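You operate a simulated robot arm through the tools that you are given. There is no shell and no other tool. Be economical: measure what you need, move in short steps, check, and stop when the job is done.

The job below is to be done with a simulated robot arm. You get a single attempt, and the scene is never put back.

JOB
Prove that the tester catches the fault on the job card.
Fine: the check box is hooked up; use the card's programme; one test; after it, knob back on GOOD and press halt.

It is judged by the outcome, as a careful person would: the job done as asked, and still so three seconds after it is handed in. It fails if anything else is knocked over, pushed out of place, dropped, spilled or broken.

ROBOT AND FRAMES
A 7-joint arm with a two-finger parallel gripper, fixed in place. Base frame: the origin is at the foot of the arm, x ahead of it, y to its left, z up. Readings come in m, rad, newtons and seconds.
With the tool pointing down near the work surface it reaches from about 0.12 to 0.54 m from the base axis. Its first joint turns from -1.152 to 1.152 rad. Payload 2.4 kg.
The TCP is the grasp point between the finger pads, 0.03 m short of the fingertips. In the tool frame z runs along the fingers and y along their closing line. The gripper opens to 0.094 m. The fingers are 0.028 m wide and 0.01 m thick; the gripper's body (0.05 by 0.096 m) begins 0.055 m behind the TCP.
Orientation is that of the tool frame in the base frame, as a unit quaternion [w, x, y, z]. With the fingers straight down and closing along the base's y, the tool's x points along the base's -x, its y along +y and its z along -z.

CONTROLS
- The arm moves only by the tool jog_arm. Its argument "rows" is text: rows parted by semicolons, each of 7 numbers parted by spaces: the shift along the tool's x, y, z in m, then the turn, a rotation vector about the tool's x, y, z in rad, then the closure, from 0 (fully open) to 1 (shut). In form: tx ty tz rx ry rz fingers; .... A call has 1 to 10 rows; each row shifts and turns the commanded pose from where the row before left it, along the tool's axes as they then stand. Rows are played at 5 a second. More than 0.05 m and 0.15 rad between two rows, or a gripper value outside its range, and nothing of the call is played. Where a pose cannot be reached the arm comes as near as it can. A force on the tool above 40 N (or 10 N above the force at the start of the call, whichever is more), or a blocked arm, ends the call early, and 0.2 s more pass. Each finger travels about 0.153 m/s and halts on what it meets, pressing with about 38 N; the grip force reading is that of the motor and also rises with nothing between the fingers. The clock runs only during rows and for 0.2 s after the last one: add rows that do not move to give the fingers time. The reply holds the time, the measured pose of the TCP, the force on the tool along the base axes, the opening and the grip force, in the units named above and with some noise.
- Cameras (640 x 400 px; columns grow to the right, rows downward): "scene" is fixed at [0.0578, 0.496, 1.4447]; the picture's right is [-0.49, -0.87, 0.00], its down [-0.49, 0.28, -0.82] and it looks along [0.72, -0.41, -0.57] (base axes); focal length 312 px, centre (320, 200). "wrist" rides on the gripper at [-0.037, 0, -0.058] in the tool frame; the picture's right is [0.00, -1.00, 0.00], its down [0.97, 0.00, -0.24] and it looks along [0.24, 0.00, 0.97] (tool axes); focal length 218 px, centre (320, 200). There is no depth. A picture from a camera that has moved, and an enlarged one, comes with that camera's place and axes in the base frame and with its lens.
- grab_frame(camera): a new picture of that camera. No time passes.
- enlarge(camera, box): a new picture of the part [left, top, right, bottom] of that camera's present view, enlarged. No time passes.
- sign_off(): hands the job in; it is judged then, once.

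Go step by step. Nothing tells you positions but the pictures and the camera data: compare them with the known pose of the tool, close in by small moves and look again before you grip or let go. The budget is 120 turns and 76 pictures, counting those below and the enlarged ones. Unless the task says otherwise, let go and move clear before handing in, and close with one line.

The tools are called after "Request:" as a command line: name --argument value ..., lists and objects as JSON in quotes. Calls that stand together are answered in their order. jog_arm: Moves the arm, as the interface text tells. Its arguments: {"type":"object","properties":{"rows":{"type":"string"}},"required":["rows"]} The other tools are called the same way: grab_frame (camera) takes a picture; enlarge (camera, box) takes an enlarged picture of a part of a camera's view; sign_off () hands the job in.

At the start:

```text
time: 0.0
ee_pos: [0.3913, 0.0383, 1.2564]
orientation: [0.0, -0.001, 1.0, -0.001]
ft_force: [-0.4, -0.2, -0.3]
width: 0.094
finger_force: 0.1
```

scene: 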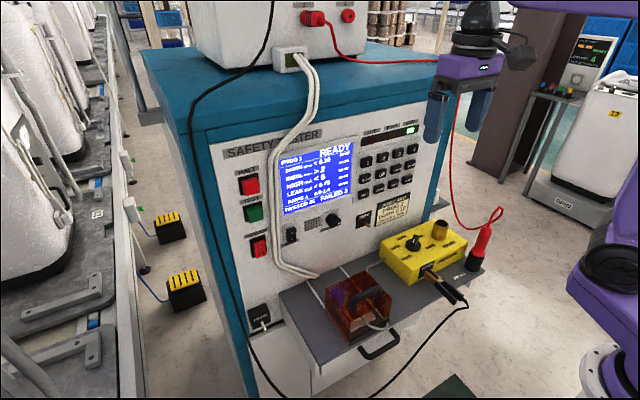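
wrist: 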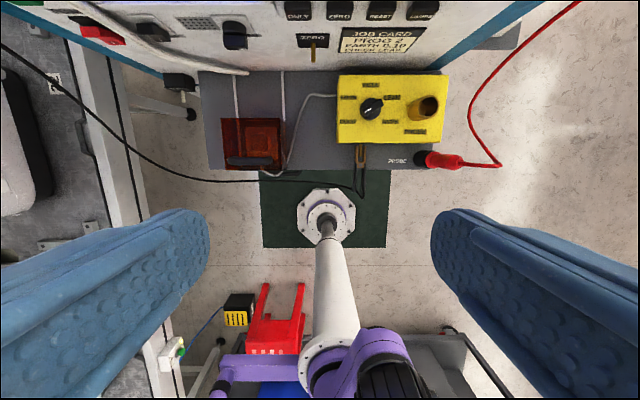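

I see a safety tester with a screen, keypad, START/HALT buttons, a yellow check box with knob, and a job card. I'll read the labels up close first.

Request:
enlarge --camera "scene" --box '[210, 110, 370, 210]'

Request:
enlarge --camera "scene" --box '[340, 115, 500, 215]'

Request:
enlarge --camera "scene" --box '[340, 200, 500, 300]'

Request:
enlarge --camera "wrist" --box '[300, 0, 460, 100]'

Request:
enlarge --camera "wrist" --box '[320, 65, 480, 165]'

```text
4.00 times, centred on (290, 160) of scene
camera zoom: at [0.0578, 0.496, 1.4447], right [-0.49, -0.87, 0.0], down [-0.49, 0.28, -0.82], along [0.72, -0.41, -0.57], focal length 1246 px, centre (440, 360)
```

zoom: 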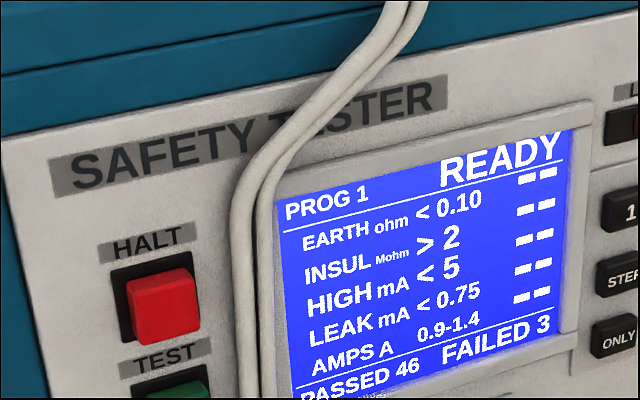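

```text
4.00 times, centred on (420, 165) of scene
camera zoom: at [0.0578, 0.496, 1.4447], right [-0.49, -0.87, 0.0], down [-0.49, 0.28, -0.82], along [0.72, -0.41, -0.57], focal length 1246 px, centre (-80, 340)
```

zoom: 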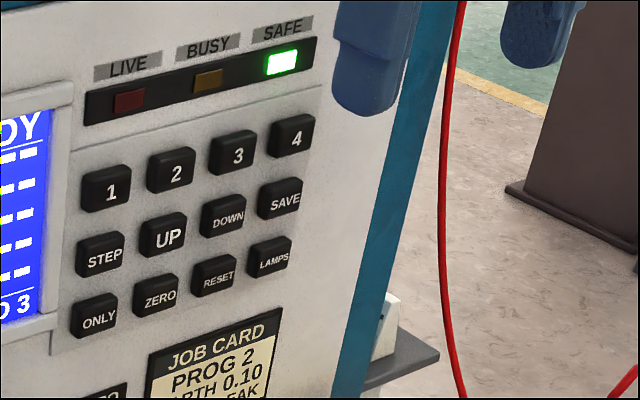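

```text
4.00 times, centred on (420, 250) of scene
camera zoom: at [0.0578, 0.496, 1.4447], right [-0.49, -0.87, 0.0], down [-0.49, 0.28, -0.82], along [0.72, -0.41, -0.57], focal length 1246 px, centre (-80, 0)
```

zoom: 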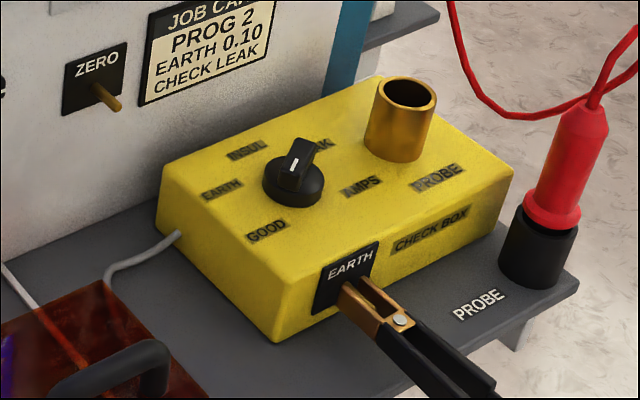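

```text
4.00 times, centred on (380, 50) of wrist
camera zoom: at [0.4294, 0.0389, 1.3136], right [0.0, -1.0, 0.0], down [-0.97, 0.0, 0.24], along [-0.24, 0.0, -0.97], focal length 873 px, centre (80, 800)
```

zoom: 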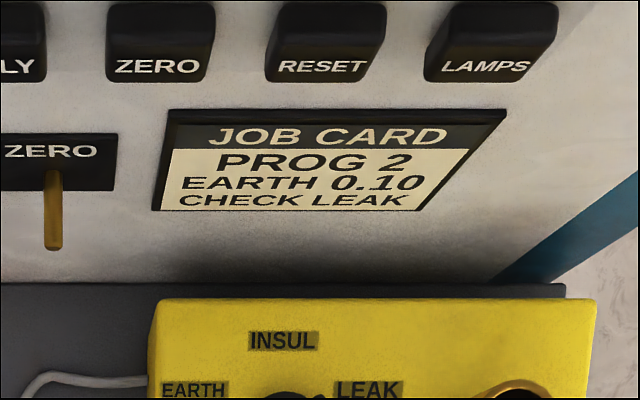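

```text
4.00 times, centred on (400, 115) of wrist
camera zoom: at [0.4294, 0.0389, 1.3136], right [0.0, -1.0, 0.0], down [-0.97, 0.0, 0.24], along [-0.24, 0.0, -0.97], focal length 873 px, centre (0, 540)
```

zoom: 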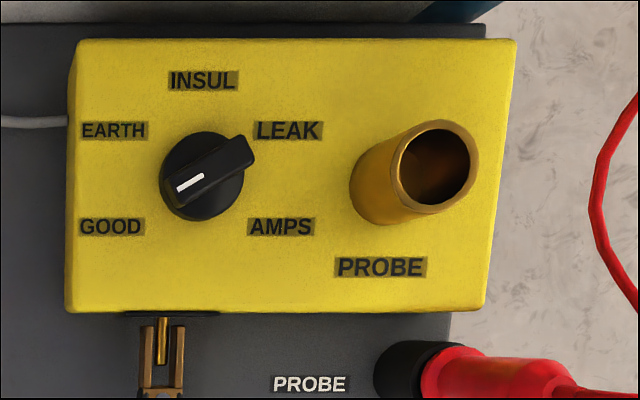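

The card says PROG 2, EARTH 0.10, CHECK LEAK; the knob's white mark points at GOOD and the tester is on PROG 1. Next I look at the remaining switches and the hood.

Request:
enlarge --camera "scene" --box '[220, 165, 380, 265]'

Request:
enlarge --camera "scene" --box '[240, 260, 400, 360]'

Request:
enlarge --camera "scene" --box '[230, 0, 390, 100]'

Request:
enlarge --camera "wrist" --box '[60, 0, 340, 175]'

```text
4.00 times, centred on (300, 215) of scene
camera zoom: at [0.0578, 0.496, 1.4447], right [-0.49, -0.87, 0.0], down [-0.49, 0.28, -0.82], along [0.72, -0.41, -0.57], focal length 1246 px, centre (400, 140)
```

zoom: 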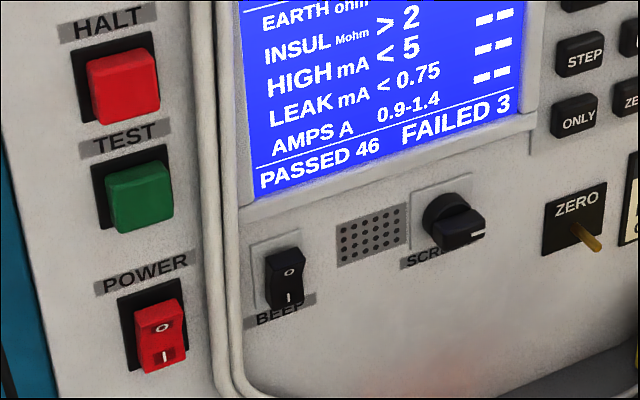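

```text
4.00 times, centred on (320, 310) of scene
camera zoom: at [0.0578, 0.496, 1.4447], right [-0.49, -0.87, 0.0], down [-0.49, 0.28, -0.82], along [0.72, -0.41, -0.57], focal length 1246 px, centre (320, -240)
```

zoom: 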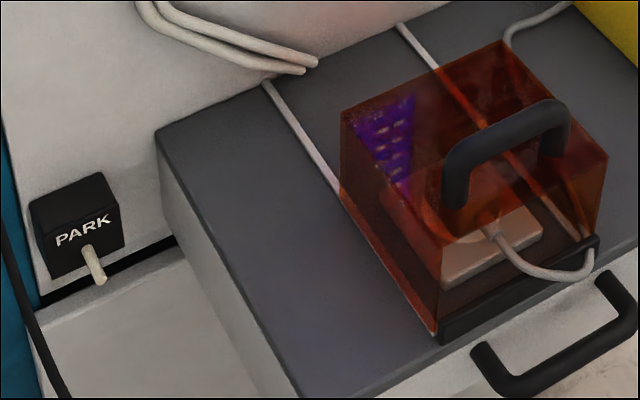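

```text
4.00 times, centred on (310, 50) of scene
camera zoom: at [0.0578, 0.496, 1.4447], right [-0.49, -0.87, 0.0], down [-0.49, 0.28, -0.82], along [0.72, -0.41, -0.57], focal length 1246 px, centre (360, 800)
```

zoom: 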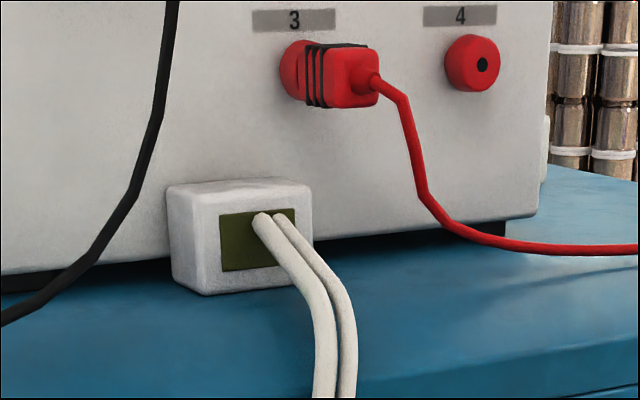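

```text
2.29 times, centred on (200, 88) of wrist
camera zoom: at [0.4294, 0.0389, 1.3136], right [0.0, -1.0, 0.0], down [-0.97, 0.0, 0.24], along [-0.24, 0.0, -0.97], focal length 499 px, centre (594, 457)
```

zoom: 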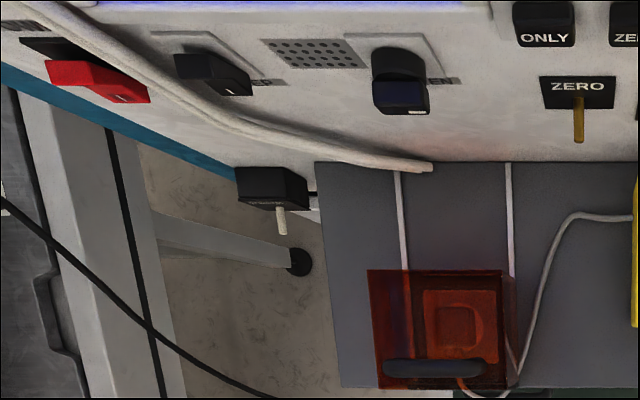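

Triangulated: panel face at x≈0.597 (vertical), keys' fronts x≈0.583, key 2 near (0.58, 0.02, 1.09), HALT ≈(0.57, 0.36, 1.12), TEST ≈(0.575, 0.357, 1.05), knob ≈(0.503, -0.065, 0.834). I'll tilt the tool to point at the panel and close the fingers for pressing.

Request:
jog_arm --rows "0 0 0 0 -0.1428 0 1;0 0 0 0 -0.1428 0 1;0 0 0 0 -0.1428 0 1;0 0 0 0 -0.1428 0 1;0 0 0 0 -0.1428 0 1;0 0 0 0 -0.1428 0 1"

```text
time: 1.4
ee_pos: [0.3928, 0.0382, 1.2548]
orientation: [0.417, -0.001, 0.909, 0.001]
ft_force: [0.1, -1.1, -0.9]
width: 0.0
finger_force: 33.3
```

Tilting works as expected. I finish the tilt and lower toward key 2's height.

Request:
jog_arm --rows "0 0 0 0 -0.1428 0 1;0 0 0 0 -0.1428 0 1;0 0 0 0 -0.1428 0 1;0 0 0 0 -0.1428 0 1;0 0 0 0 -0.1428 0 1;0.04 0 0 0 0 0 1;0.04 0 0 0 0 0 1;0.04 0 0 0 0 0 1;0.03 0 0 0 0 0 1;0 0 0 0 0 0 1"

Request:
grab_frame --camera "wrist"

Request:
grab_frame --camera "scene"

```text
time: 3.6
ee_pos: [0.4407, 0.0141, 1.1305]
orientation: [0.707, 0.001, 0.707, 0.0]
ft_force: [0.1, 0.2, 0.1]
width: 0.0003
finger_force: 32.7
out of reach, approached as far as the arm can: row 4, 5, 6, 7, 8, 9
```

```text
64 pictures are left
camera wrist: at [0.3841, 0.014, 1.1672], right [0.0, -1.0, 0.0], down [-0.24, 0.0, -0.97], along [0.97, 0.0, -0.24], focal length 218 px, centre (320, 200)
```

wrist: 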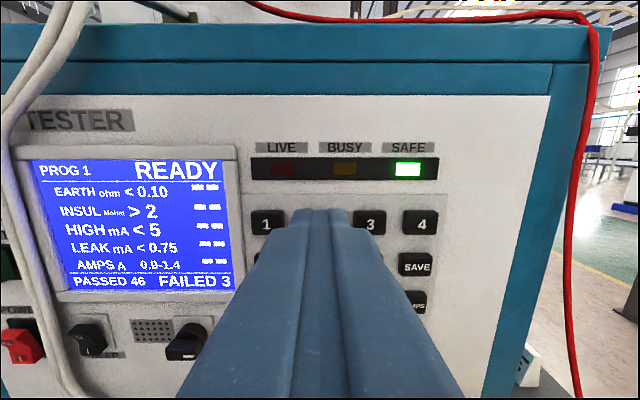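

```text
63 pictures are left
```

scene: 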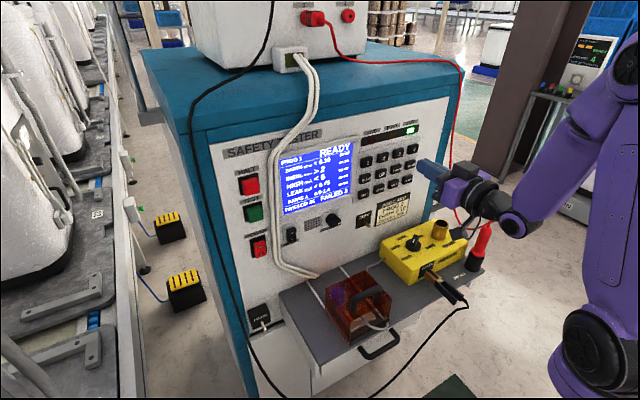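

The fingers point at the panel; key 2 is at about (0.583, 0.015, 1.095). I move forward and down a bit, then check where the command really lies.

Request:
jog_arm --rows "0 0 0.03 0 0 0 1;0 0 0.03 0 0 0 1;0 0 0 0 0 0 1"

```text
time: 4.4
ee_pos: [0.5037, 0.017, 1.1294]
orientation: [0.707, 0.0, 0.708, 0.0]
ft_force: [0.1, 0.2, -0.4]
width: 0.0
finger_force: 32.9
```

It follows. Now down to key height, stopping about 2 cm short of the key.

Request:
jog_arm --rows "0.017 -0.001 0 0 0 0 1;0.017 -0.001 0 0 0 0 1;0 0 0.028 0 0 0 1;0 0 0 0 0 0 1"

Request:
enlarge --camera "scene" --box '[340, 115, 500, 215]'

Request:
enlarge --camera "wrist" --box '[220, 120, 460, 270]'

```text
time: 5.4
ee_pos: [0.5315, 0.0124, 1.095]
orientation: [0.707, 0.001, 0.708, 0.001]
ft_force: [0.8, -0.4, 0.2]
width: 0.0
finger_force: 32.8
```

```text
4.00 times, centred on (420, 165) of scene
camera zoom: at [0.0578, 0.496, 1.4447], right [-0.49, -0.87, 0.0], down [-0.49, 0.28, -0.82], along [0.72, -0.41, -0.57], focal length 1246 px, centre (-80, 340)
```

zoom: 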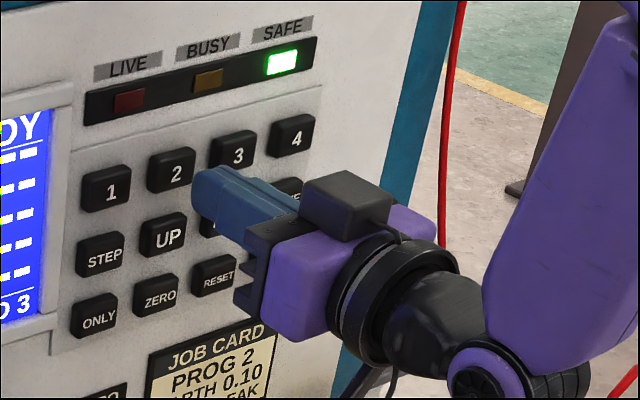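

```text
2.67 times, centred on (340, 195) of wrist
camera zoom: at [0.4743, 0.0123, 1.1325], right [0.0, -1.0, 0.0], down [-0.24, 0.0, -0.97], along [0.97, 0.0, -0.24], focal length 582 px, centre (267, 213)
```

zoom: 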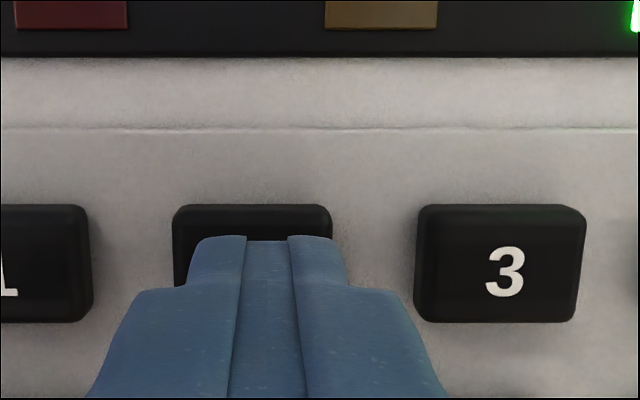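

Aligned with key 2 (3 mm shift left needed). I press in small steps.

Request:
jog_arm --rows "0 0.003 0.012 0 0 0 1;0 0 0.006 0 0 0 1;0 0 0.003 0 0 0 1;0 0 0.003 0 0 0 1;0 0 0 0 0 0 1"

Request:
grab_frame --camera "scene"

```text
time: 6.6
ee_pos: [0.5555, 0.0148, 1.0958]
orientation: [0.707, 0.001, 0.707, -0.001]
ft_force: [-2.2, 0.4, 0.5]
width: 0.0
finger_force: 33.4
```

```text
60 pictures are left
```

scene: 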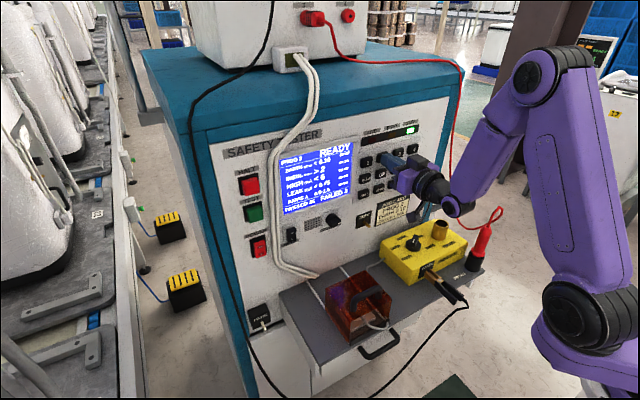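

Force −2.2 N suggests contact has just begun. I check the screen.

Request:
enlarge --camera "scene" --box '[270, 130, 430, 230]'

```text
4.00 times, centred on (350, 180) of scene
camera zoom: at [0.0577, 0.496, 1.4447], right [-0.49, -0.87, 0.0], down [-0.49, 0.28, -0.83], along [0.72, -0.41, -0.57], focal length 1246 px, centre (200, 280)
```

zoom: 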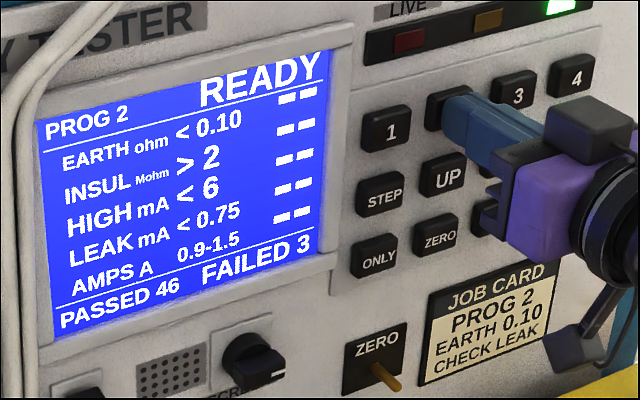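

PROG 2 is selected, with EARTH < 0.10 as the card says. Now I back off and tilt the tool down again for the knob.

Request:
jog_arm --rows "0 0 -0.03 0 0 0 1;0 0 -0.04 0 0 0 1;0 0 -0.04 0 0 0 1;0 0 0 0 0.1428 0 1;0 0 0 0 0.1428 0 1;0 0 0 0 0.1428 0 1;0 0 0 0 0.1428 0 1;0 0 0 0 0.1428 0 1;0 0 0 0 0.1428 0 1;0 0 0 0 0 0 1"

Request:
jog_arm --rows "0 0 0 0 0.1428 0 1;0 0 0 0 0.1428 0 1;0 0 0 0 0.1428 0 1;0 0 0 0 0.1428 0 1;0 0 0 0 0.1428 0 1;0 -0.04 0 0 0 0 0.6;0 -0.04 0 0 0 0 0.6;0 0 0 0 0 0 0.6"

Request:
grab_frame --camera "wrist"

```text
time: 8.8
ee_pos: [0.4449, 0.0173, 1.0965]
orientation: [0.37, -0.002, 0.929, 0.005]
ft_force: [0.6, 0.2, -0.6]
width: 0.0
finger_force: 33.2
```

```text
time: 10.6
ee_pos: [0.4458, -0.0793, 1.0663]
orientation: [0.169, -0.002, 0.985, 0.028]
ft_force: [-0.3, 0.4, -0.4]
width: 0.0375
finger_force: 0.1
out of reach, approached as far as the arm can: row 3, 4, 5
```

```text
58 pictures are left
camera wrist: at [0.4624, -0.082, 1.1328], right [0.01, -1.0, -0.05], down [-1.0, -0.01, -0.1], along [0.1, 0.05, -0.99], focal length 218 px, centre (320, 200)
```

wrist: 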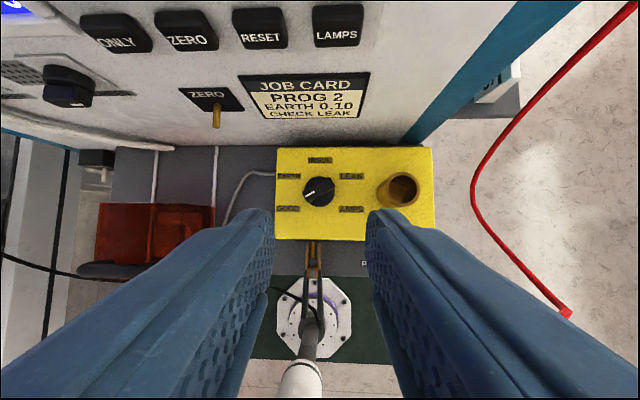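

The full down tilt wasn't reachable there (about 19° left). I go lower above the knob and try the remaining tilt there.

Request:
jog_arm --rows "-0.005 0.002 0.043 0 0 0 0.6;-0.005 0.003 0.043 0 0 0 0.6;-0.005 0.003 0.042 0 0 0 0.6;0 0 0 0 0.1 0 0.6;0 0 0 0 0.1 0 0.6;0 0 0 0 0.1 0 0.6;0 0 0 0 0 0 0.6"

```text
time: 12.2
ee_pos: [0.4937, -0.0668, 0.9494]
orientation: [0.096, -0.003, 0.995, 0.028]
ft_force: [-0.3, 0.5, 0.7]
width: 0.0375
finger_force: 0.0
out of reach, approached as far as the arm can: row 5, 6
```

Tilt remaining is about 11°. I lower a little more and retry the levelling, since lower seems to help.

Request:
jog_arm --rows "0 0 0.03 0 0 0 0.6;0 0 0.02 0 0 0 0.6;0 0 0 0 0.05 0 0.6;0 0 0 0 0.05 0 0.6;0 0 0 0 0.05 0 0.6;0 0 0 0 0.04 0 0.6;0 0 0 0 0 0 0.6"

Request:
grab_frame --camera "wrist"

Request:
grab_frame --camera "scene"

```text
time: 13.8
ee_pos: [0.5025, -0.0636, 0.9012]
orientation: [0.073, -0.005, 0.997, 0.03]
ft_force: [-0.4, -0.1, -0.7]
width: 0.0375
finger_force: 0.1
out of reach, approached as far as the arm can: row 4, 6
```

```text
57 pictures are left
camera wrist: at [0.5314, -0.066, 0.9634], right [0.01, -1.0, -0.06], down [-1.0, -0.02, 0.1], along [-0.1, 0.06, -0.99], focal length 218 px, centre (320, 200)
```

wrist: 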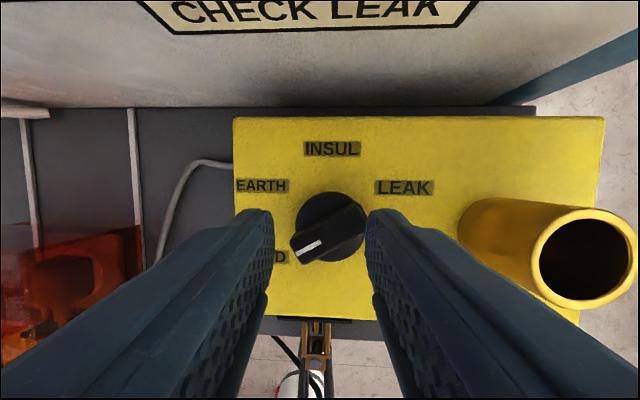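

```text
56 pictures are left
```

scene: 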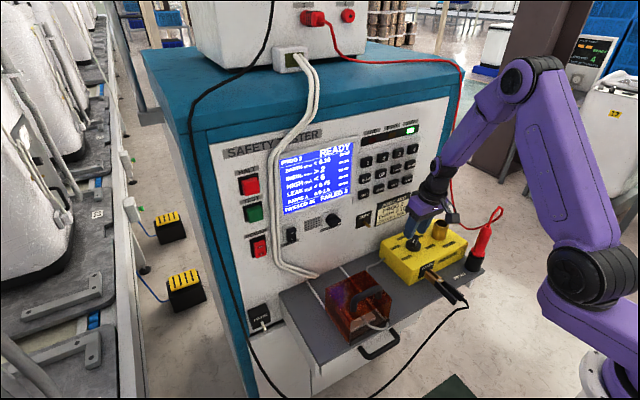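

The knob centre is about (0.50, -0.063), with its top near z≈0.85. To turn it 180° clockwise (GOOD→LEAK) I need to start about 120° counter-clockwise; I test whether the wrist reaches that.

Request:
jog_arm --rows "0 0 -0.02 0 0 -0.14 0.6;0 0 0 0 0 -0.14 0.6;0 0 0 0 0 -0.14 0.6;0 0 0 0 0 -0.14 0.6;0 0 0 0 0 -0.14 0.6;0 0 0 0 0 -0.14 0.6;0 0 0 0 0 -0.14 0.6;0 0 0 0 0 -0.14 0.6;0 0 0 0 0 -0.14 0.6;0 0 0 0 0 -0.14 0.6"

Request:
jog_arm --rows "0 0 0 0 0 -0.14 0.6;0 0 0 0 0 -0.14 0.6;0 0 0 0 0 -0.14 0.6;0 0 0 0 0 -0.14 0.6;0 0 0 0 0 -0.14 0.6;0 0 0 0 0 0 0.6"

Request:
grab_frame --camera "wrist"

```text
time: 16.0
ee_pos: [0.4915, -0.0646, 0.9183]
orientation: [0.077, -0.647, 0.759, -0.024]
ft_force: [0.2, 0.1, 0.3]
width: 0.0375
finger_force: 0.0
out of reach, approached as far as the arm can: row 1
```

```text
time: 17.4
ee_pos: [0.4898, -0.0649, 0.9193]
orientation: [-0.064, 0.867, -0.492, 0.047]
ft_force: [0.0, -0.6, 0.1]
width: 0.0376
finger_force: 0.1
```

```text
55 pictures are left
camera wrist: at [0.4632, -0.0375, 0.976], right [0.85, 0.51, 0.16], down [0.46, -0.85, 0.26], along [0.26, -0.14, -0.95], focal length 218 px, centre (320, 200)
```

wrist: 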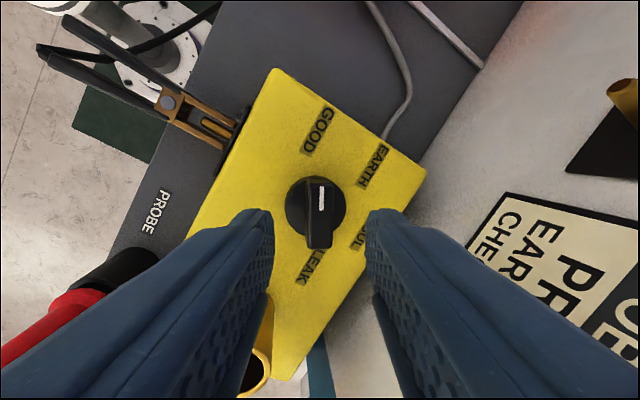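

Yaw is reachable and the bar is aligned with the gap. I try to level the remaining ~9° tilt and centre over the knob.

Request:
jog_arm --rows "0.004 -0.0067 0.02 0 0 0 0.6;0 0 0 -0.05 -0.005 0 0.6;0 0 0 -0.05 -0.005 0 0.6;0 0 0 -0.05 -0.005 0 0.6;0 0 0 0 0 0 0.6"

Request:
grab_frame --camera "wrist"

```text
time: 18.6
ee_pos: [0.5018, -0.064, 0.9009]
orientation: [-0.062, 0.867, -0.493, 0.047]
ft_force: [0.0, 0.7, -0.1]
width: 0.0374
finger_force: 0.1
out of reach, approached as far as the arm can: row 2, 3, 4
```

```text
54 pictures are left
camera wrist: at [0.4744, -0.0361, 0.9574], right [0.85, 0.51, 0.16], down [0.46, -0.85, 0.26], along [0.26, -0.15, -0.95], focal length 218 px, centre (320, 200)
```

wrist: 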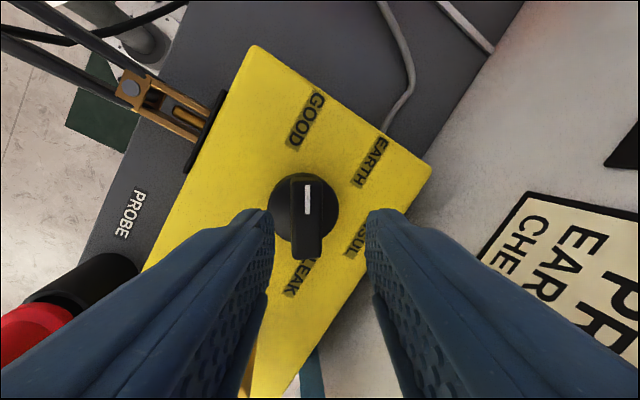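

About 9° of tilt stays (joint limit), but turning about the tool's own axis is still fine. I centre the axis on the knob and descend most of the way, then check.

Request:
jog_arm --rows "-0.0012 0.0085 0.006 0 0 0 0.6;0 0 0.01 0 0 0 0.6;0 0 0.004 0 0 0 0.6;0 0 0 0 0 0 0.6"

Request:
enlarge --camera "wrist" --box '[200, 125, 440, 275]'

Request:
enlarge --camera "scene" --box '[364, 202, 460, 262]'

```text
time: 19.6
ee_pos: [0.4961, -0.0657, 0.8798]
orientation: [-0.062, 0.867, -0.493, 0.048]
ft_force: [-0.2, -0.2, -0.1]
width: 0.0378
finger_force: 0.1
```

```text
2.67 times, centred on (320, 200) of wrist
camera zoom: at [0.4697, -0.0384, 0.9361], right [0.85, 0.51, 0.16], down [0.46, -0.85, 0.26], along [0.26, -0.15, -0.95], focal length 582 px, centre (320, 200)
```

zoom: 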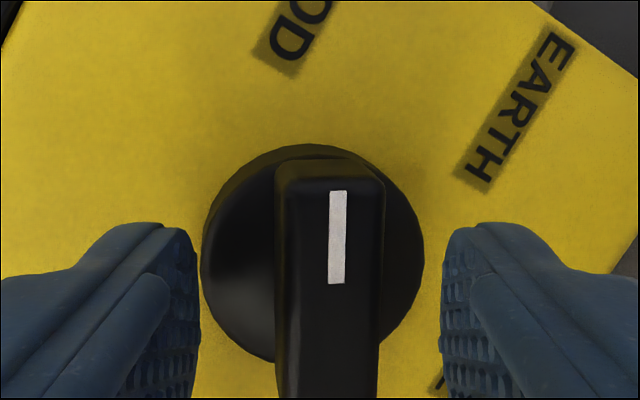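

```text
6.67 times, centred on (412, 232) of scene
camera zoom: at [0.0578, 0.496, 1.4447], right [-0.49, -0.87, 0.0], down [-0.49, 0.28, -0.82], along [0.72, -0.41, -0.57], focal length 2077 px, centre (-293, -13)
```

zoom: 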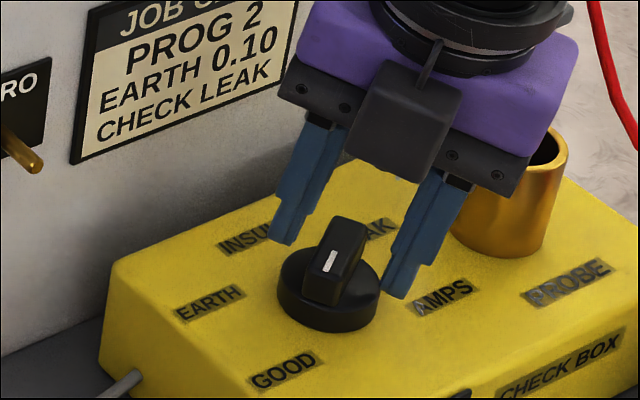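

Fingers straddle the bar nicely. I descend another ~12 mm watching force, then close gently on the bar.

Request:
jog_arm --rows "0 0 0.005 0 0 0 0.6;0 0 0.004 0 0 0 0.6;0 0 0.002 0 0 0 0.6;0 0 0 0 0 0 0.6"

Request:
enlarge --camera "scene" --box '[364, 202, 460, 262]'

Request:
enlarge --camera "wrist" --box '[200, 125, 440, 275]'

```text
time: 20.6
ee_pos: [0.4976, -0.0667, 0.8692]
orientation: [-0.062, 0.867, -0.492, 0.048]
ft_force: [-2.6, -1.4, 1.8]
width: 0.0394
finger_force: 1.7
```

```text
6.67 times, centred on (412, 232) of scene
camera zoom: at [0.0577, 0.496, 1.4447], right [-0.49, -0.87, 0.0], down [-0.49, 0.28, -0.83], along [0.72, -0.41, -0.57], focal length 2077 px, centre (-293, -13)
```

zoom: 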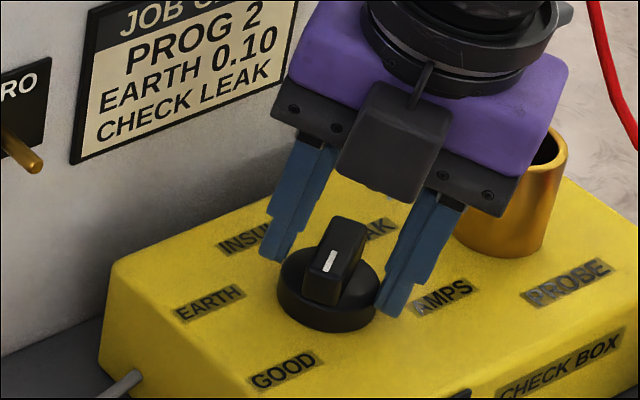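

```text
2.67 times, centred on (320, 200) of wrist
camera zoom: at [0.471, -0.0379, 0.9254], right [0.85, 0.51, 0.15], down [0.46, -0.85, 0.26], along [0.26, -0.15, -0.95], focal length 582 px, centre (320, 200)
```

zoom: 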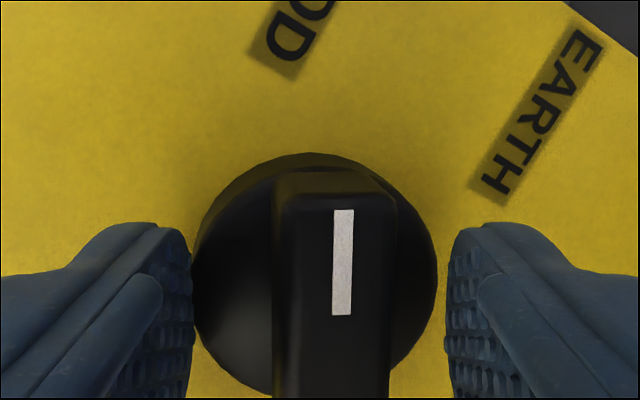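

The lower fingertip touches the skirt's side. I rise 6 mm, centre 2 mm, and close on the bar above the skirt.

Request:
jog_arm --rows "0 0 -0.006 0 0 0 0.6;0 -0.002 0 0 0 0 0.6;0 0 0 0 0 0 0.75;0 0 0 0 0 0 0.85;0 0 0 0 0 0 0.85"

Request:
enlarge --camera "scene" --box '[364, 202, 460, 262]'

Request:
enlarge --camera "wrist" --box '[200, 125, 440, 275]'

```text
time: 21.8
ee_pos: [0.4972, -0.0649, 0.8747]
orientation: [-0.063, 0.866, -0.494, 0.046]
ft_force: [-4.5, -4.0, 3.5]
width: 0.0174
finger_force: 45.9
```

```text
6.67 times, centred on (412, 232) of scene
camera zoom: at [0.0577, 0.4959, 1.4447], right [-0.49, -0.87, 0.0], down [-0.49, 0.28, -0.83], along [0.72, -0.41, -0.57], focal length 2077 px, centre (-293, -13)
```

zoom: 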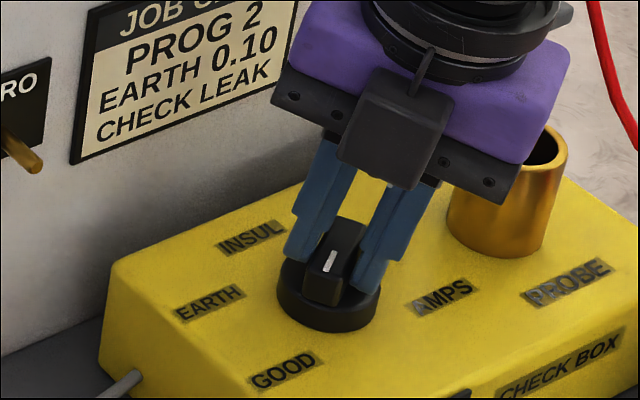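

```text
2.67 times, centred on (320, 200) of wrist
camera zoom: at [0.4714, -0.0371, 0.932], right [0.85, 0.51, 0.15], down [0.46, -0.85, 0.26], along [0.26, -0.15, -0.95], focal length 582 px, centre (320, 200)
```

zoom: 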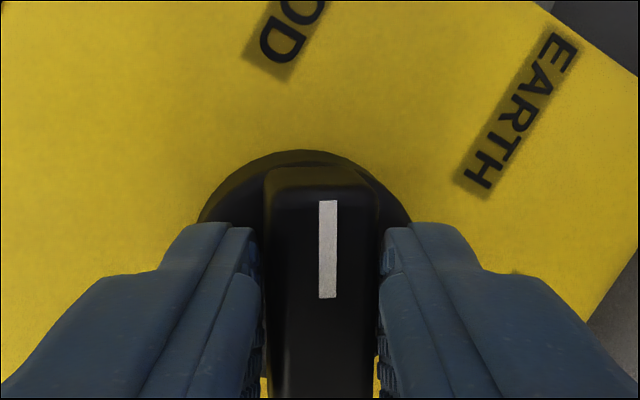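

Bar is gripped (17 mm). I begin turning clockwise in small steps.

Request:
jog_arm --rows "0 0 0 0 0 0.12 0.82;0 0 0 0 0 0.12 0.82;0 0 0 0 0 0.12 0.82;0 0 0 0 0 0.12 0.82;0 0 0 0 0 0 0.82"

Request:
enlarge --camera "scene" --box '[364, 202, 460, 262]'

```text
time: 23.0
ee_pos: [0.4987, -0.0653, 0.8771]
orientation: [-0.072, 0.724, -0.685, 0.031]
ft_force: [-1.5, 0.7, -0.6]
width: 0.0177
finger_force: 0.7
```

```text
6.67 times, centred on (412, 232) of scene
camera zoom: at [0.0578, 0.496, 1.4447], right [-0.49, -0.87, 0.0], down [-0.49, 0.28, -0.82], along [0.72, -0.41, -0.57], focal length 2077 px, centre (-293, -13)
```

zoom: 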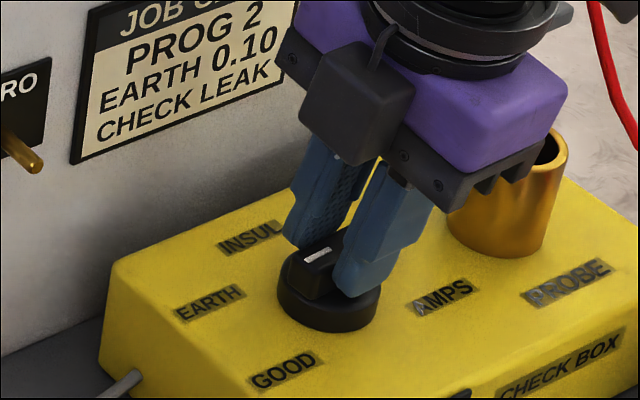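

The knob turns along. Continuing.

Request:
jog_arm --rows "0 0 0.002 0 0 0.12 0.84;0 0 0 0 0 0.12 0.84;0 0 0 0 0 0.12 0.84;0 0 0 0 0 0.12 0.84;0 0 0 0 0 0.12 0.84;0 0 0 0 0 0.12 0.84;0 0 0 0 0 0.12 0.84;0 0 0 0 0 0.12 0.84;0 0 0 0 0 0 0.84"

Request:
enlarge --camera "scene" --box '[364, 202, 460, 262]'

```text
time: 25.0
ee_pos: [0.4993, -0.0651, 0.8733]
orientation: [0.08, -0.325, 0.942, 0.004]
ft_force: [8.1, -2.2, 16.6]
width: 0.0165
finger_force: 44.9
```

```text
6.67 times, centred on (412, 232) of scene
camera zoom: at [0.0577, 0.496, 1.4447], right [-0.49, -0.87, 0.0], down [-0.49, 0.28, -0.82], along [0.72, -0.41, -0.57], focal length 2077 px, centre (-293, -13)
```

zoom: 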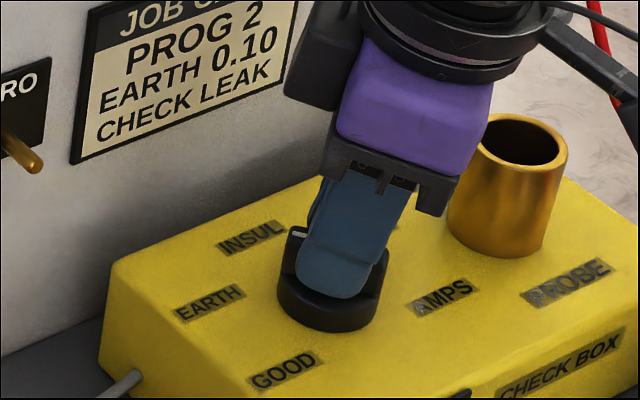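

Some upward force from the fingers resting on the skirt; I lift 3 mm and carry on.

Request:
jog_arm --rows "0 0 -0.003 0 0 0.06 0.82;0 0 0 0 0 0.12 0.84;0 0 0 0 0 0.12 0.84;0 0 0 0 0 0.12 0.84;0 0 0 0 0 0.12 0.84;0 0 0 0 0 0.12 0.84;0 0 0 0 0 0.12 0.84;0 0 0 0 0 0.12 0.84;0 0 0 0 0 0 0.84"

Request:
enlarge --camera "scene" --box '[364, 202, 460, 262]'

Request:
enlarge --camera "wrist" --box '[200, 125, 440, 275]'

```text
time: 27.0
ee_pos: [0.4985, -0.0647, 0.8776]
orientation: [0.069, 0.117, 0.99, 0.039]
ft_force: [1.2, -9.4, -0.8]
width: 0.0199
finger_force: 4.4
```

```text
6.67 times, centred on (412, 232) of scene
camera zoom: at [0.0578, 0.4958, 1.4447], right [-0.49, -0.87, 0.0], down [-0.49, 0.28, -0.82], along [0.72, -0.41, -0.57], focal length 2077 px, centre (-293, -13)
```

zoom: 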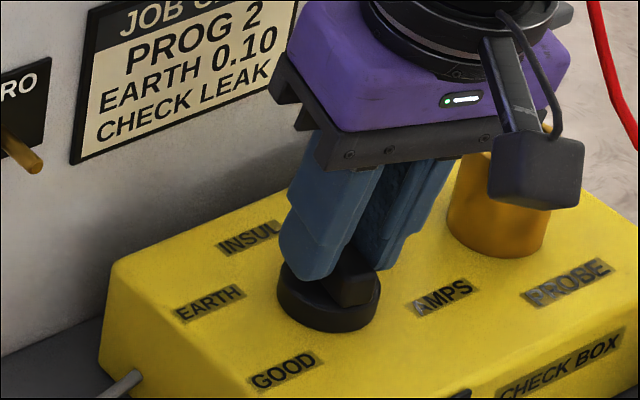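

```text
2.67 times, centred on (320, 200) of wrist
camera zoom: at [0.5265, -0.0774, 0.9388], right [-0.23, -0.97, -0.09], down [-0.97, 0.22, 0.11], along [-0.09, 0.12, -0.99], focal length 582 px, centre (320, 200)
```

zoom: 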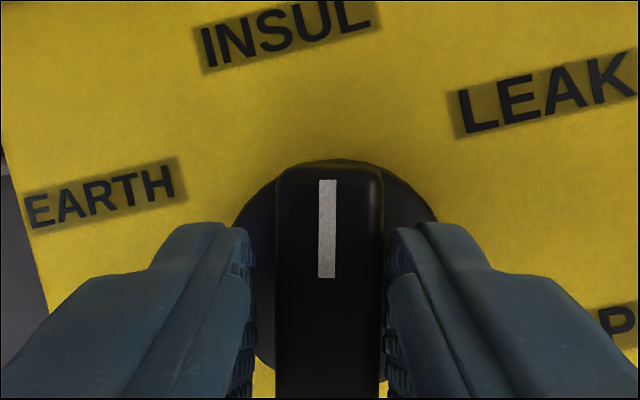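

Past INSUL; about 46° remain to LEAK. Continuing.

Request:
jog_arm --rows "0 0 0 0 0 0.11 0.86;0 0 0 0 0 0.12 0.86;0 0 0 0 0 0.12 0.86;0 0 0 0 0 0.12 0.86;0 0 0 0 0 0.12 0.86;0 0 0 0 0 0.12 0.86;0 0 0 0 0 0.1 0.86;0 0 0 0 0 0 0.86"

Request:
grab_frame --camera "wrist"

```text
time: 27.8
ee_pos: [0.5014, -0.0618, 0.8762]
orientation: [0.059, 0.238, 0.968, 0.048]
ft_force: [-17.4, -25.4, 3.2]
width: 0.0301
finger_force: 14.5
out of reach, approached as far as the arm can: row 3
stopped in row 3: the force on the tool passed its limit (the readings are from after the stop); the commanded pose is now the measured one
```

```text
43 pictures are left
camera wrist: at [0.5266, -0.0817, 0.9365], right [-0.45, -0.88, -0.12], down [-0.89, 0.44, 0.15], along [-0.08, 0.17, -0.98], focal length 218 px, centre (320, 200)
```

wrist: 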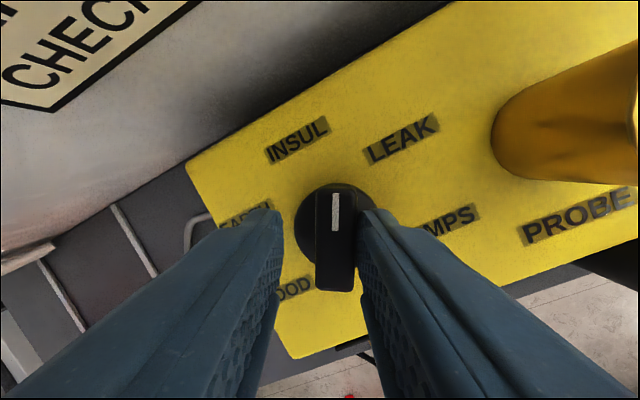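

The arm drifted off the knob's axis and one finger is pushing; the knob sits between INSUL and LEAK. I let go, lift, and see how far the wrist can turn freely.

Request:
jog_arm --rows "0 0 0 0 0 0 0.55;0 0 0 0 0 0 0.55;0 0 -0.02 0 0 0 0.55;0 0 -0.02 0 0 0 0.55;0 0 0 0 0 0 0.55"

Request:
jog_arm --rows "0 0 0 0 0 0.12 0.55;0 0 0 0 0 0.12 0.55;0 0 0 0 0 0.12 0.55;0 0 0 0 0 0.12 0.55;0 0 0 0 0 0.06 0.55;0 0 0 0 0 0 0.55"

Request:
grab_frame --camera "wrist"

```text
time: 28.9
ee_pos: [0.4982, -0.0572, 0.9146]
orientation: [0.063, 0.232, 0.969, 0.054]
ft_force: [0.1, 0.2, 0.0]
width: 0.0423
finger_force: 0.0
```

```text
time: 30.4
ee_pos: [0.3954, -0.1202, 0.9124]
orientation: [0.048, 0.472, 0.878, 0.066]
ft_force: [-0.1, -0.4, 0.3]
width: 0.0422
finger_force: 0.0
out of reach, approached as far as the arm can: row 1, 2, 3, 4
```

```text
42 pictures are left
camera wrist: at [0.408, -0.1545, 0.9704], right [-0.82, -0.55, -0.16], down [-0.57, 0.79, 0.21], along [0.01, 0.27, -0.96], focal length 218 px, centre (320, 200)
```

wrist: 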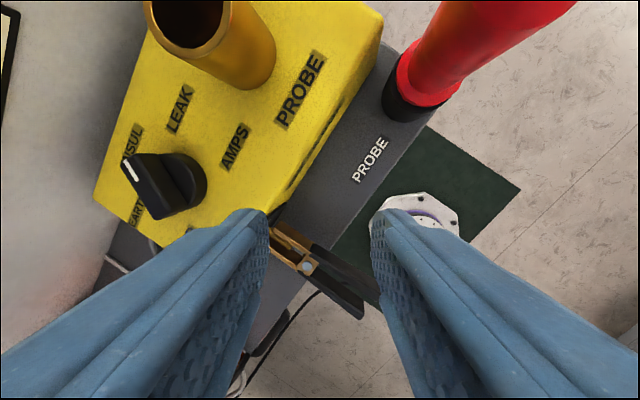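

The wrist has a yaw limit near −30° on this side; the knob snapped to INSUL. The free side is the other one, so I'll regrasp from yaw 180° and turn 60° to LEAK. First I lift, go back above the knob and unwind.

Request:
jog_arm --rows "0 0.006 -0.04 0 0 0 0.55;-0.003 0.038 0.006 0 0 0 0.55;-0.003 0.038 0.006 0 0 0 0.55;-0.004 0.036 0.006 0 0 -0.1 0.55;0 0 0 0 0 -0.14 0.55;0 0 0 0 0 -0.14 0.55;0 0 0 0 0 -0.14 0.55;0 0 0 0 0 -0.14 0.55;0 0 0 0 0 -0.14 0.55;0 0 0 0 0 -0.14 0.55"

Request:
jog_arm --rows "0 0 0 0 0 -0.14 0.55;0 0 0 0 0 -0.14 0.55;0 0 0 0 0 -0.14 0.55;0 0 0 0 0 -0.14 0.55;0 0 0 0 0 -0.14 0.55;0 0 0 0 0 -0.14 0.55;0 0 0 0 0 -0.14 0.55;0 0 0 0 0 -0.14 0.55;0 0 0 0 0 -0.14 0.55;0 0 0 0 0 -0.14 0.55"

```text
time: 32.5
ee_pos: [0.3694, -0.0938, 0.9177]
orientation: [0.068, 0.034, 0.996, 0.036]
ft_force: [0.3, 0.1, -1.0]
width: 0.0425
finger_force: 0.1
out of reach, approached as far as the arm can: row 1, 2, 3, 4, 5
```

```text
time: 34.8
ee_pos: [0.3691, -0.0942, 0.9182]
orientation: [0.076, -0.616, 0.784, -0.018]
ft_force: [-0.2, -0.2, 0.2]
width: 0.0425
finger_force: 0.0
```

Unwinding works. I continue the turn to about 180° here in free air.

Request:
jog_arm --rows "0 0 0 0 0 -0.14 0.55;0 0 0 0 0 -0.14 0.55;0 0 0 0 0 -0.14 0.55;0 0 0 0 0 -0.14 0.55;0 0 0 0 0 -0.14 0.55;0 0 0 0 0 -0.14 0.55;0 0 0 0 0 -0.14 0.55;0 0 0 0 0 -0.14 0.55;0 0 0 0 0 -0.14 0.55;0 0 0 0 0 -0.14 0.55"

Request:
jog_arm --rows "0 0 0 0 0 -0.14 0.55;0 0 0 0 0 -0.14 0.55;0 0 0 0 0 -0.14 0.55;0 0 0 0 0 0 0.55"

Request:
grab_frame --camera "wrist"

```text
time: 37.0
ee_pos: [0.3697, -0.0931, 0.9166]
orientation: [-0.046, 0.976, -0.203, 0.062]
ft_force: [0.3, 0.4, 0.6]
width: 0.0423
finger_force: 0.1
```

```text
time: 38.0
ee_pos: [0.3695, -0.094, 0.916]
orientation: [-0.032, 0.997, 0.004, 0.07]
ft_force: [0.3, -0.3, 0.0]
width: 0.0422
finger_force: 0.0
```

```text
41 pictures are left
camera wrist: at [0.3251, -0.0977, 0.9683], right [-0.01, 1.0, 0.06], down [0.93, -0.01, 0.37], along [0.37, 0.06, -0.93], focal length 218 px, centre (320, 200)
```

wrist: 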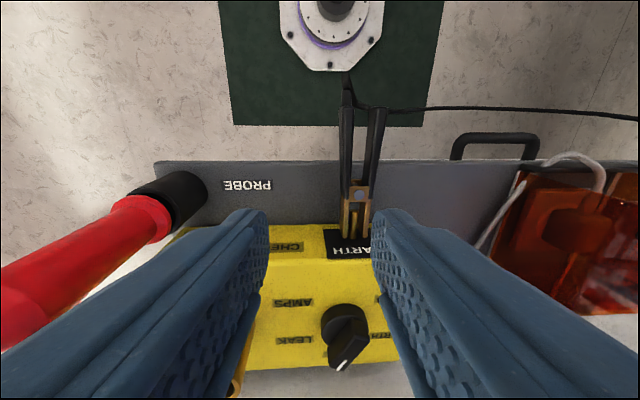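

Yaw 180° reached. I move back over the knob.

Request:
jog_arm --rows "0.03 -0.006 0.004 0 0 0 0.55;0.03 -0.006 0.004 0 0 0 0.55;0.03 -0.006 0.008 0 0 0 0.55;0.03 -0.006 0.008 0 0 0 0.55;0 0 0 0 0 0 0.55"

Request:
grab_frame --camera "wrist"

```text
time: 39.1
ee_pos: [0.4921, -0.0672, 0.9106]
orientation: [-0.034, 0.997, 0.003, 0.071]
ft_force: [0.2, 0.2, -0.9]
width: 0.0425
finger_force: 0.0
```

```text
40 pictures are left
camera wrist: at [0.4484, -0.0719, 0.9635], right [-0.01, 1.0, 0.07], down [0.93, -0.01, 0.37], along [0.37, 0.06, -0.93], focal length 218 px, centre (320, 200)
```

wrist: 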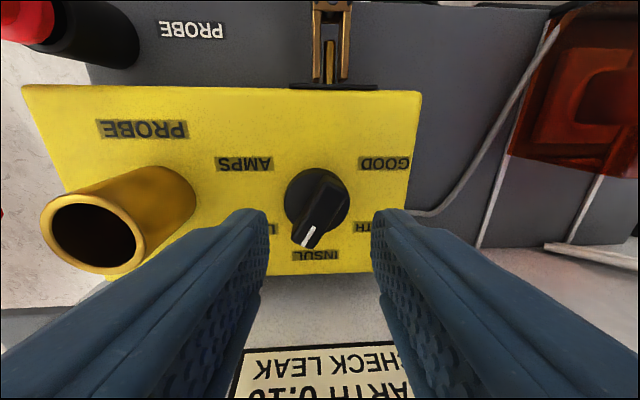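

The knob stayed at ~64° (no detent), between INSUL and LEAK. I align the fingers to the bar with a 26° turn and come down partway.

Request:
jog_arm --rows "0 0 0 0 0 0.11 0.55;0 0 0 0 0 0.11 0.55;0 0 0 0 0 0.11 0.55;0 0 0 0 0 0.12 0.55;0 0 0.012 0 0 0 0.55;0 0 0 0 0 0 0.55"

Request:
enlarge --camera "wrist" --box '[200, 125, 440, 275]'

```text
time: 40.5
ee_pos: [0.4929, -0.0673, 0.8998]
orientation: [-0.048, 0.972, -0.22, 0.062]
ft_force: [-0.2, -1.0, 0.3]
width: 0.0423
finger_force: 0.1
```

```text
2.67 times, centred on (320, 200) of wrist
camera zoom: at [0.4526, -0.0552, 0.9531], right [0.42, 0.9, 0.12], down [0.84, -0.44, 0.33], along [0.35, -0.04, -0.94], focal length 582 px, centre (320, 200)
```

zoom: 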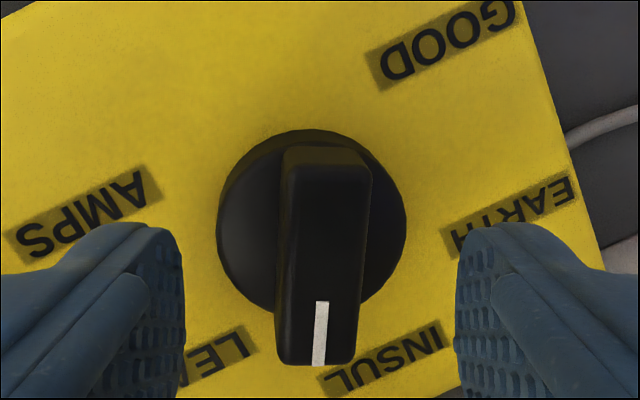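

Well aligned. Descend to gripping height and close.

Request:
jog_arm --rows "0 0 0.012 0 0 0 0.55;0 0 0.012 0 0 0.03 0.55;0 0 0 0 0 0 0.7;0 0 0 0 0 0 0.84;0 0 0 0 0 0 0.84"

Request:
enlarge --camera "wrist" --box '[200, 125, 440, 275]'

```text
time: 41.8
ee_pos: [0.4953, -0.0668, 0.8763]
orientation: [-0.049, 0.969, -0.234, 0.061]
ft_force: [2.0, 4.6, 1.5]
width: 0.0168
finger_force: 45.1
```

```text
2.67 times, centred on (320, 200) of wrist
camera zoom: at [0.4561, -0.0523, 0.9304], right [0.45, 0.89, 0.12], down [0.82, -0.46, 0.33], along [0.35, -0.05, -0.94], focal length 582 px, centre (320, 200)
```

zoom: 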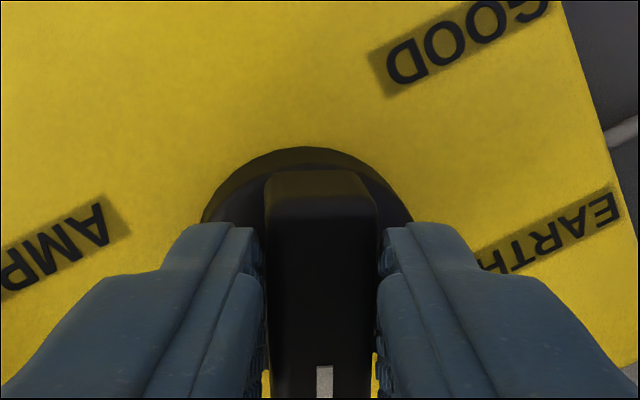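

Gripped; the mark is at ~61°, LEAK is at 30°. Turning 31° clockwise.

Request:
jog_arm --rows "0 0 0 0 0 0.11 0.84;0 0 0 0 0 0.11 0.84;0 0 0 0 0 0.11 0.84;0 0 0 0 0 0.11 0.84;0 0 0 0 0 0.1 0.84;0 0 0 0 0 0 0.84"

Request:
jog_arm --rows "0 0 0 0 0 0 0.55;0 0 0 0 0 0 0.55;0 0 -0.025 0 0 0 0.55;0 0 -0.025 0 0 0 0.55;0 0 0 0 0 0 0.55"

Request:
grab_frame --camera "wrist"

Request:
enlarge --camera "scene" --box '[364, 202, 460, 262]'

```text
time: 43.1
ee_pos: [0.4964, -0.0649, 0.8766]
orientation: [-0.063, 0.871, -0.484, 0.047]
ft_force: [11.0, 15.4, 8.7]
width: 0.0175
finger_force: 45.0
```

```text
time: 44.4
ee_pos: [0.4898, -0.069, 0.9258]
orientation: [-0.066, 0.871, -0.485, 0.045]
ft_force: [-0.5, 0.8, 0.1]
width: 0.0424
finger_force: 0.1
```

```text
37 pictures are left
camera wrist: at [0.4612, -0.0414, 0.9819], right [0.84, 0.52, 0.16], down [0.48, -0.84, 0.25], along [0.27, -0.14, -0.95], focal length 218 px, centre (320, 200)
```

wrist: 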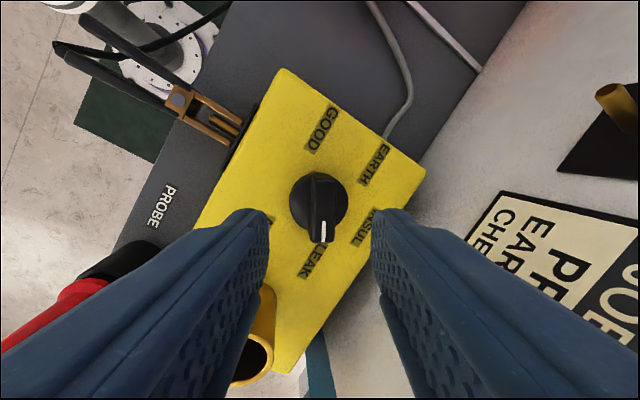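

```text
6.67 times, centred on (412, 232) of scene
camera zoom: at [0.0578, 0.496, 1.4447], right [-0.49, -0.87, 0.0], down [-0.49, 0.28, -0.82], along [0.72, -0.41, -0.57], focal length 2077 px, centre (-293, -13)
```

zoom: 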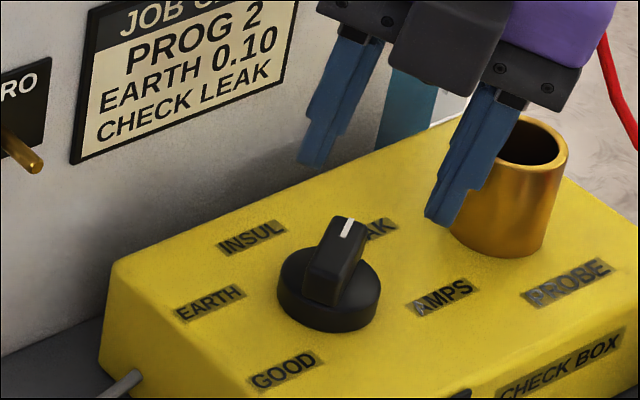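

The knob's mark now points at LEAK. Next: lift away, unwind the wrist to 0° and point the fingers at the panel for TEST.

Request:
jog_arm --rows "0 0 -0.05 0 0 0 1;0 0 -0.05 0 0 0.09 1;0 0 0 0 0 0.14 1;0 0 0 0 0 0.14 1;0 0 0 0 0 0.14 1;0 0 0 0 0 0.14 1;0 0 0 0 0 0.14 1;0 0 0 0 0 0.14 1;0 0 0 0 0 0.14 1;0 0 0 0 0 0.14 1"

Request:
jog_arm --rows "0 0 0 0 0 0.14 1;0 0 0 0 0 0.14 1;0 0 0 0 0 0.14 1;0 0 0 0 0 0.14 1;0 0 0 0 0 0.14 1;0 0 0 0 0 0.14 1;0 0 0 0 0 0 1"

```text
time: 46.5
ee_pos: [0.4061, -0.0884, 0.9812]
orientation: [0.079, -0.44, 0.894, 0.0]
ft_force: [-0.9, -0.7, 0.2]
width: 0.0002
finger_force: 32.9
out of reach, approached as far as the arm can: row 1, 2, 3
```

```text
time: 48.1
ee_pos: [0.4055, -0.0879, 0.9803]
orientation: [0.074, -0.038, 0.996, 0.032]
ft_force: [0.0, -0.8, -0.2]
width: 0.0002
finger_force: 32.9
```

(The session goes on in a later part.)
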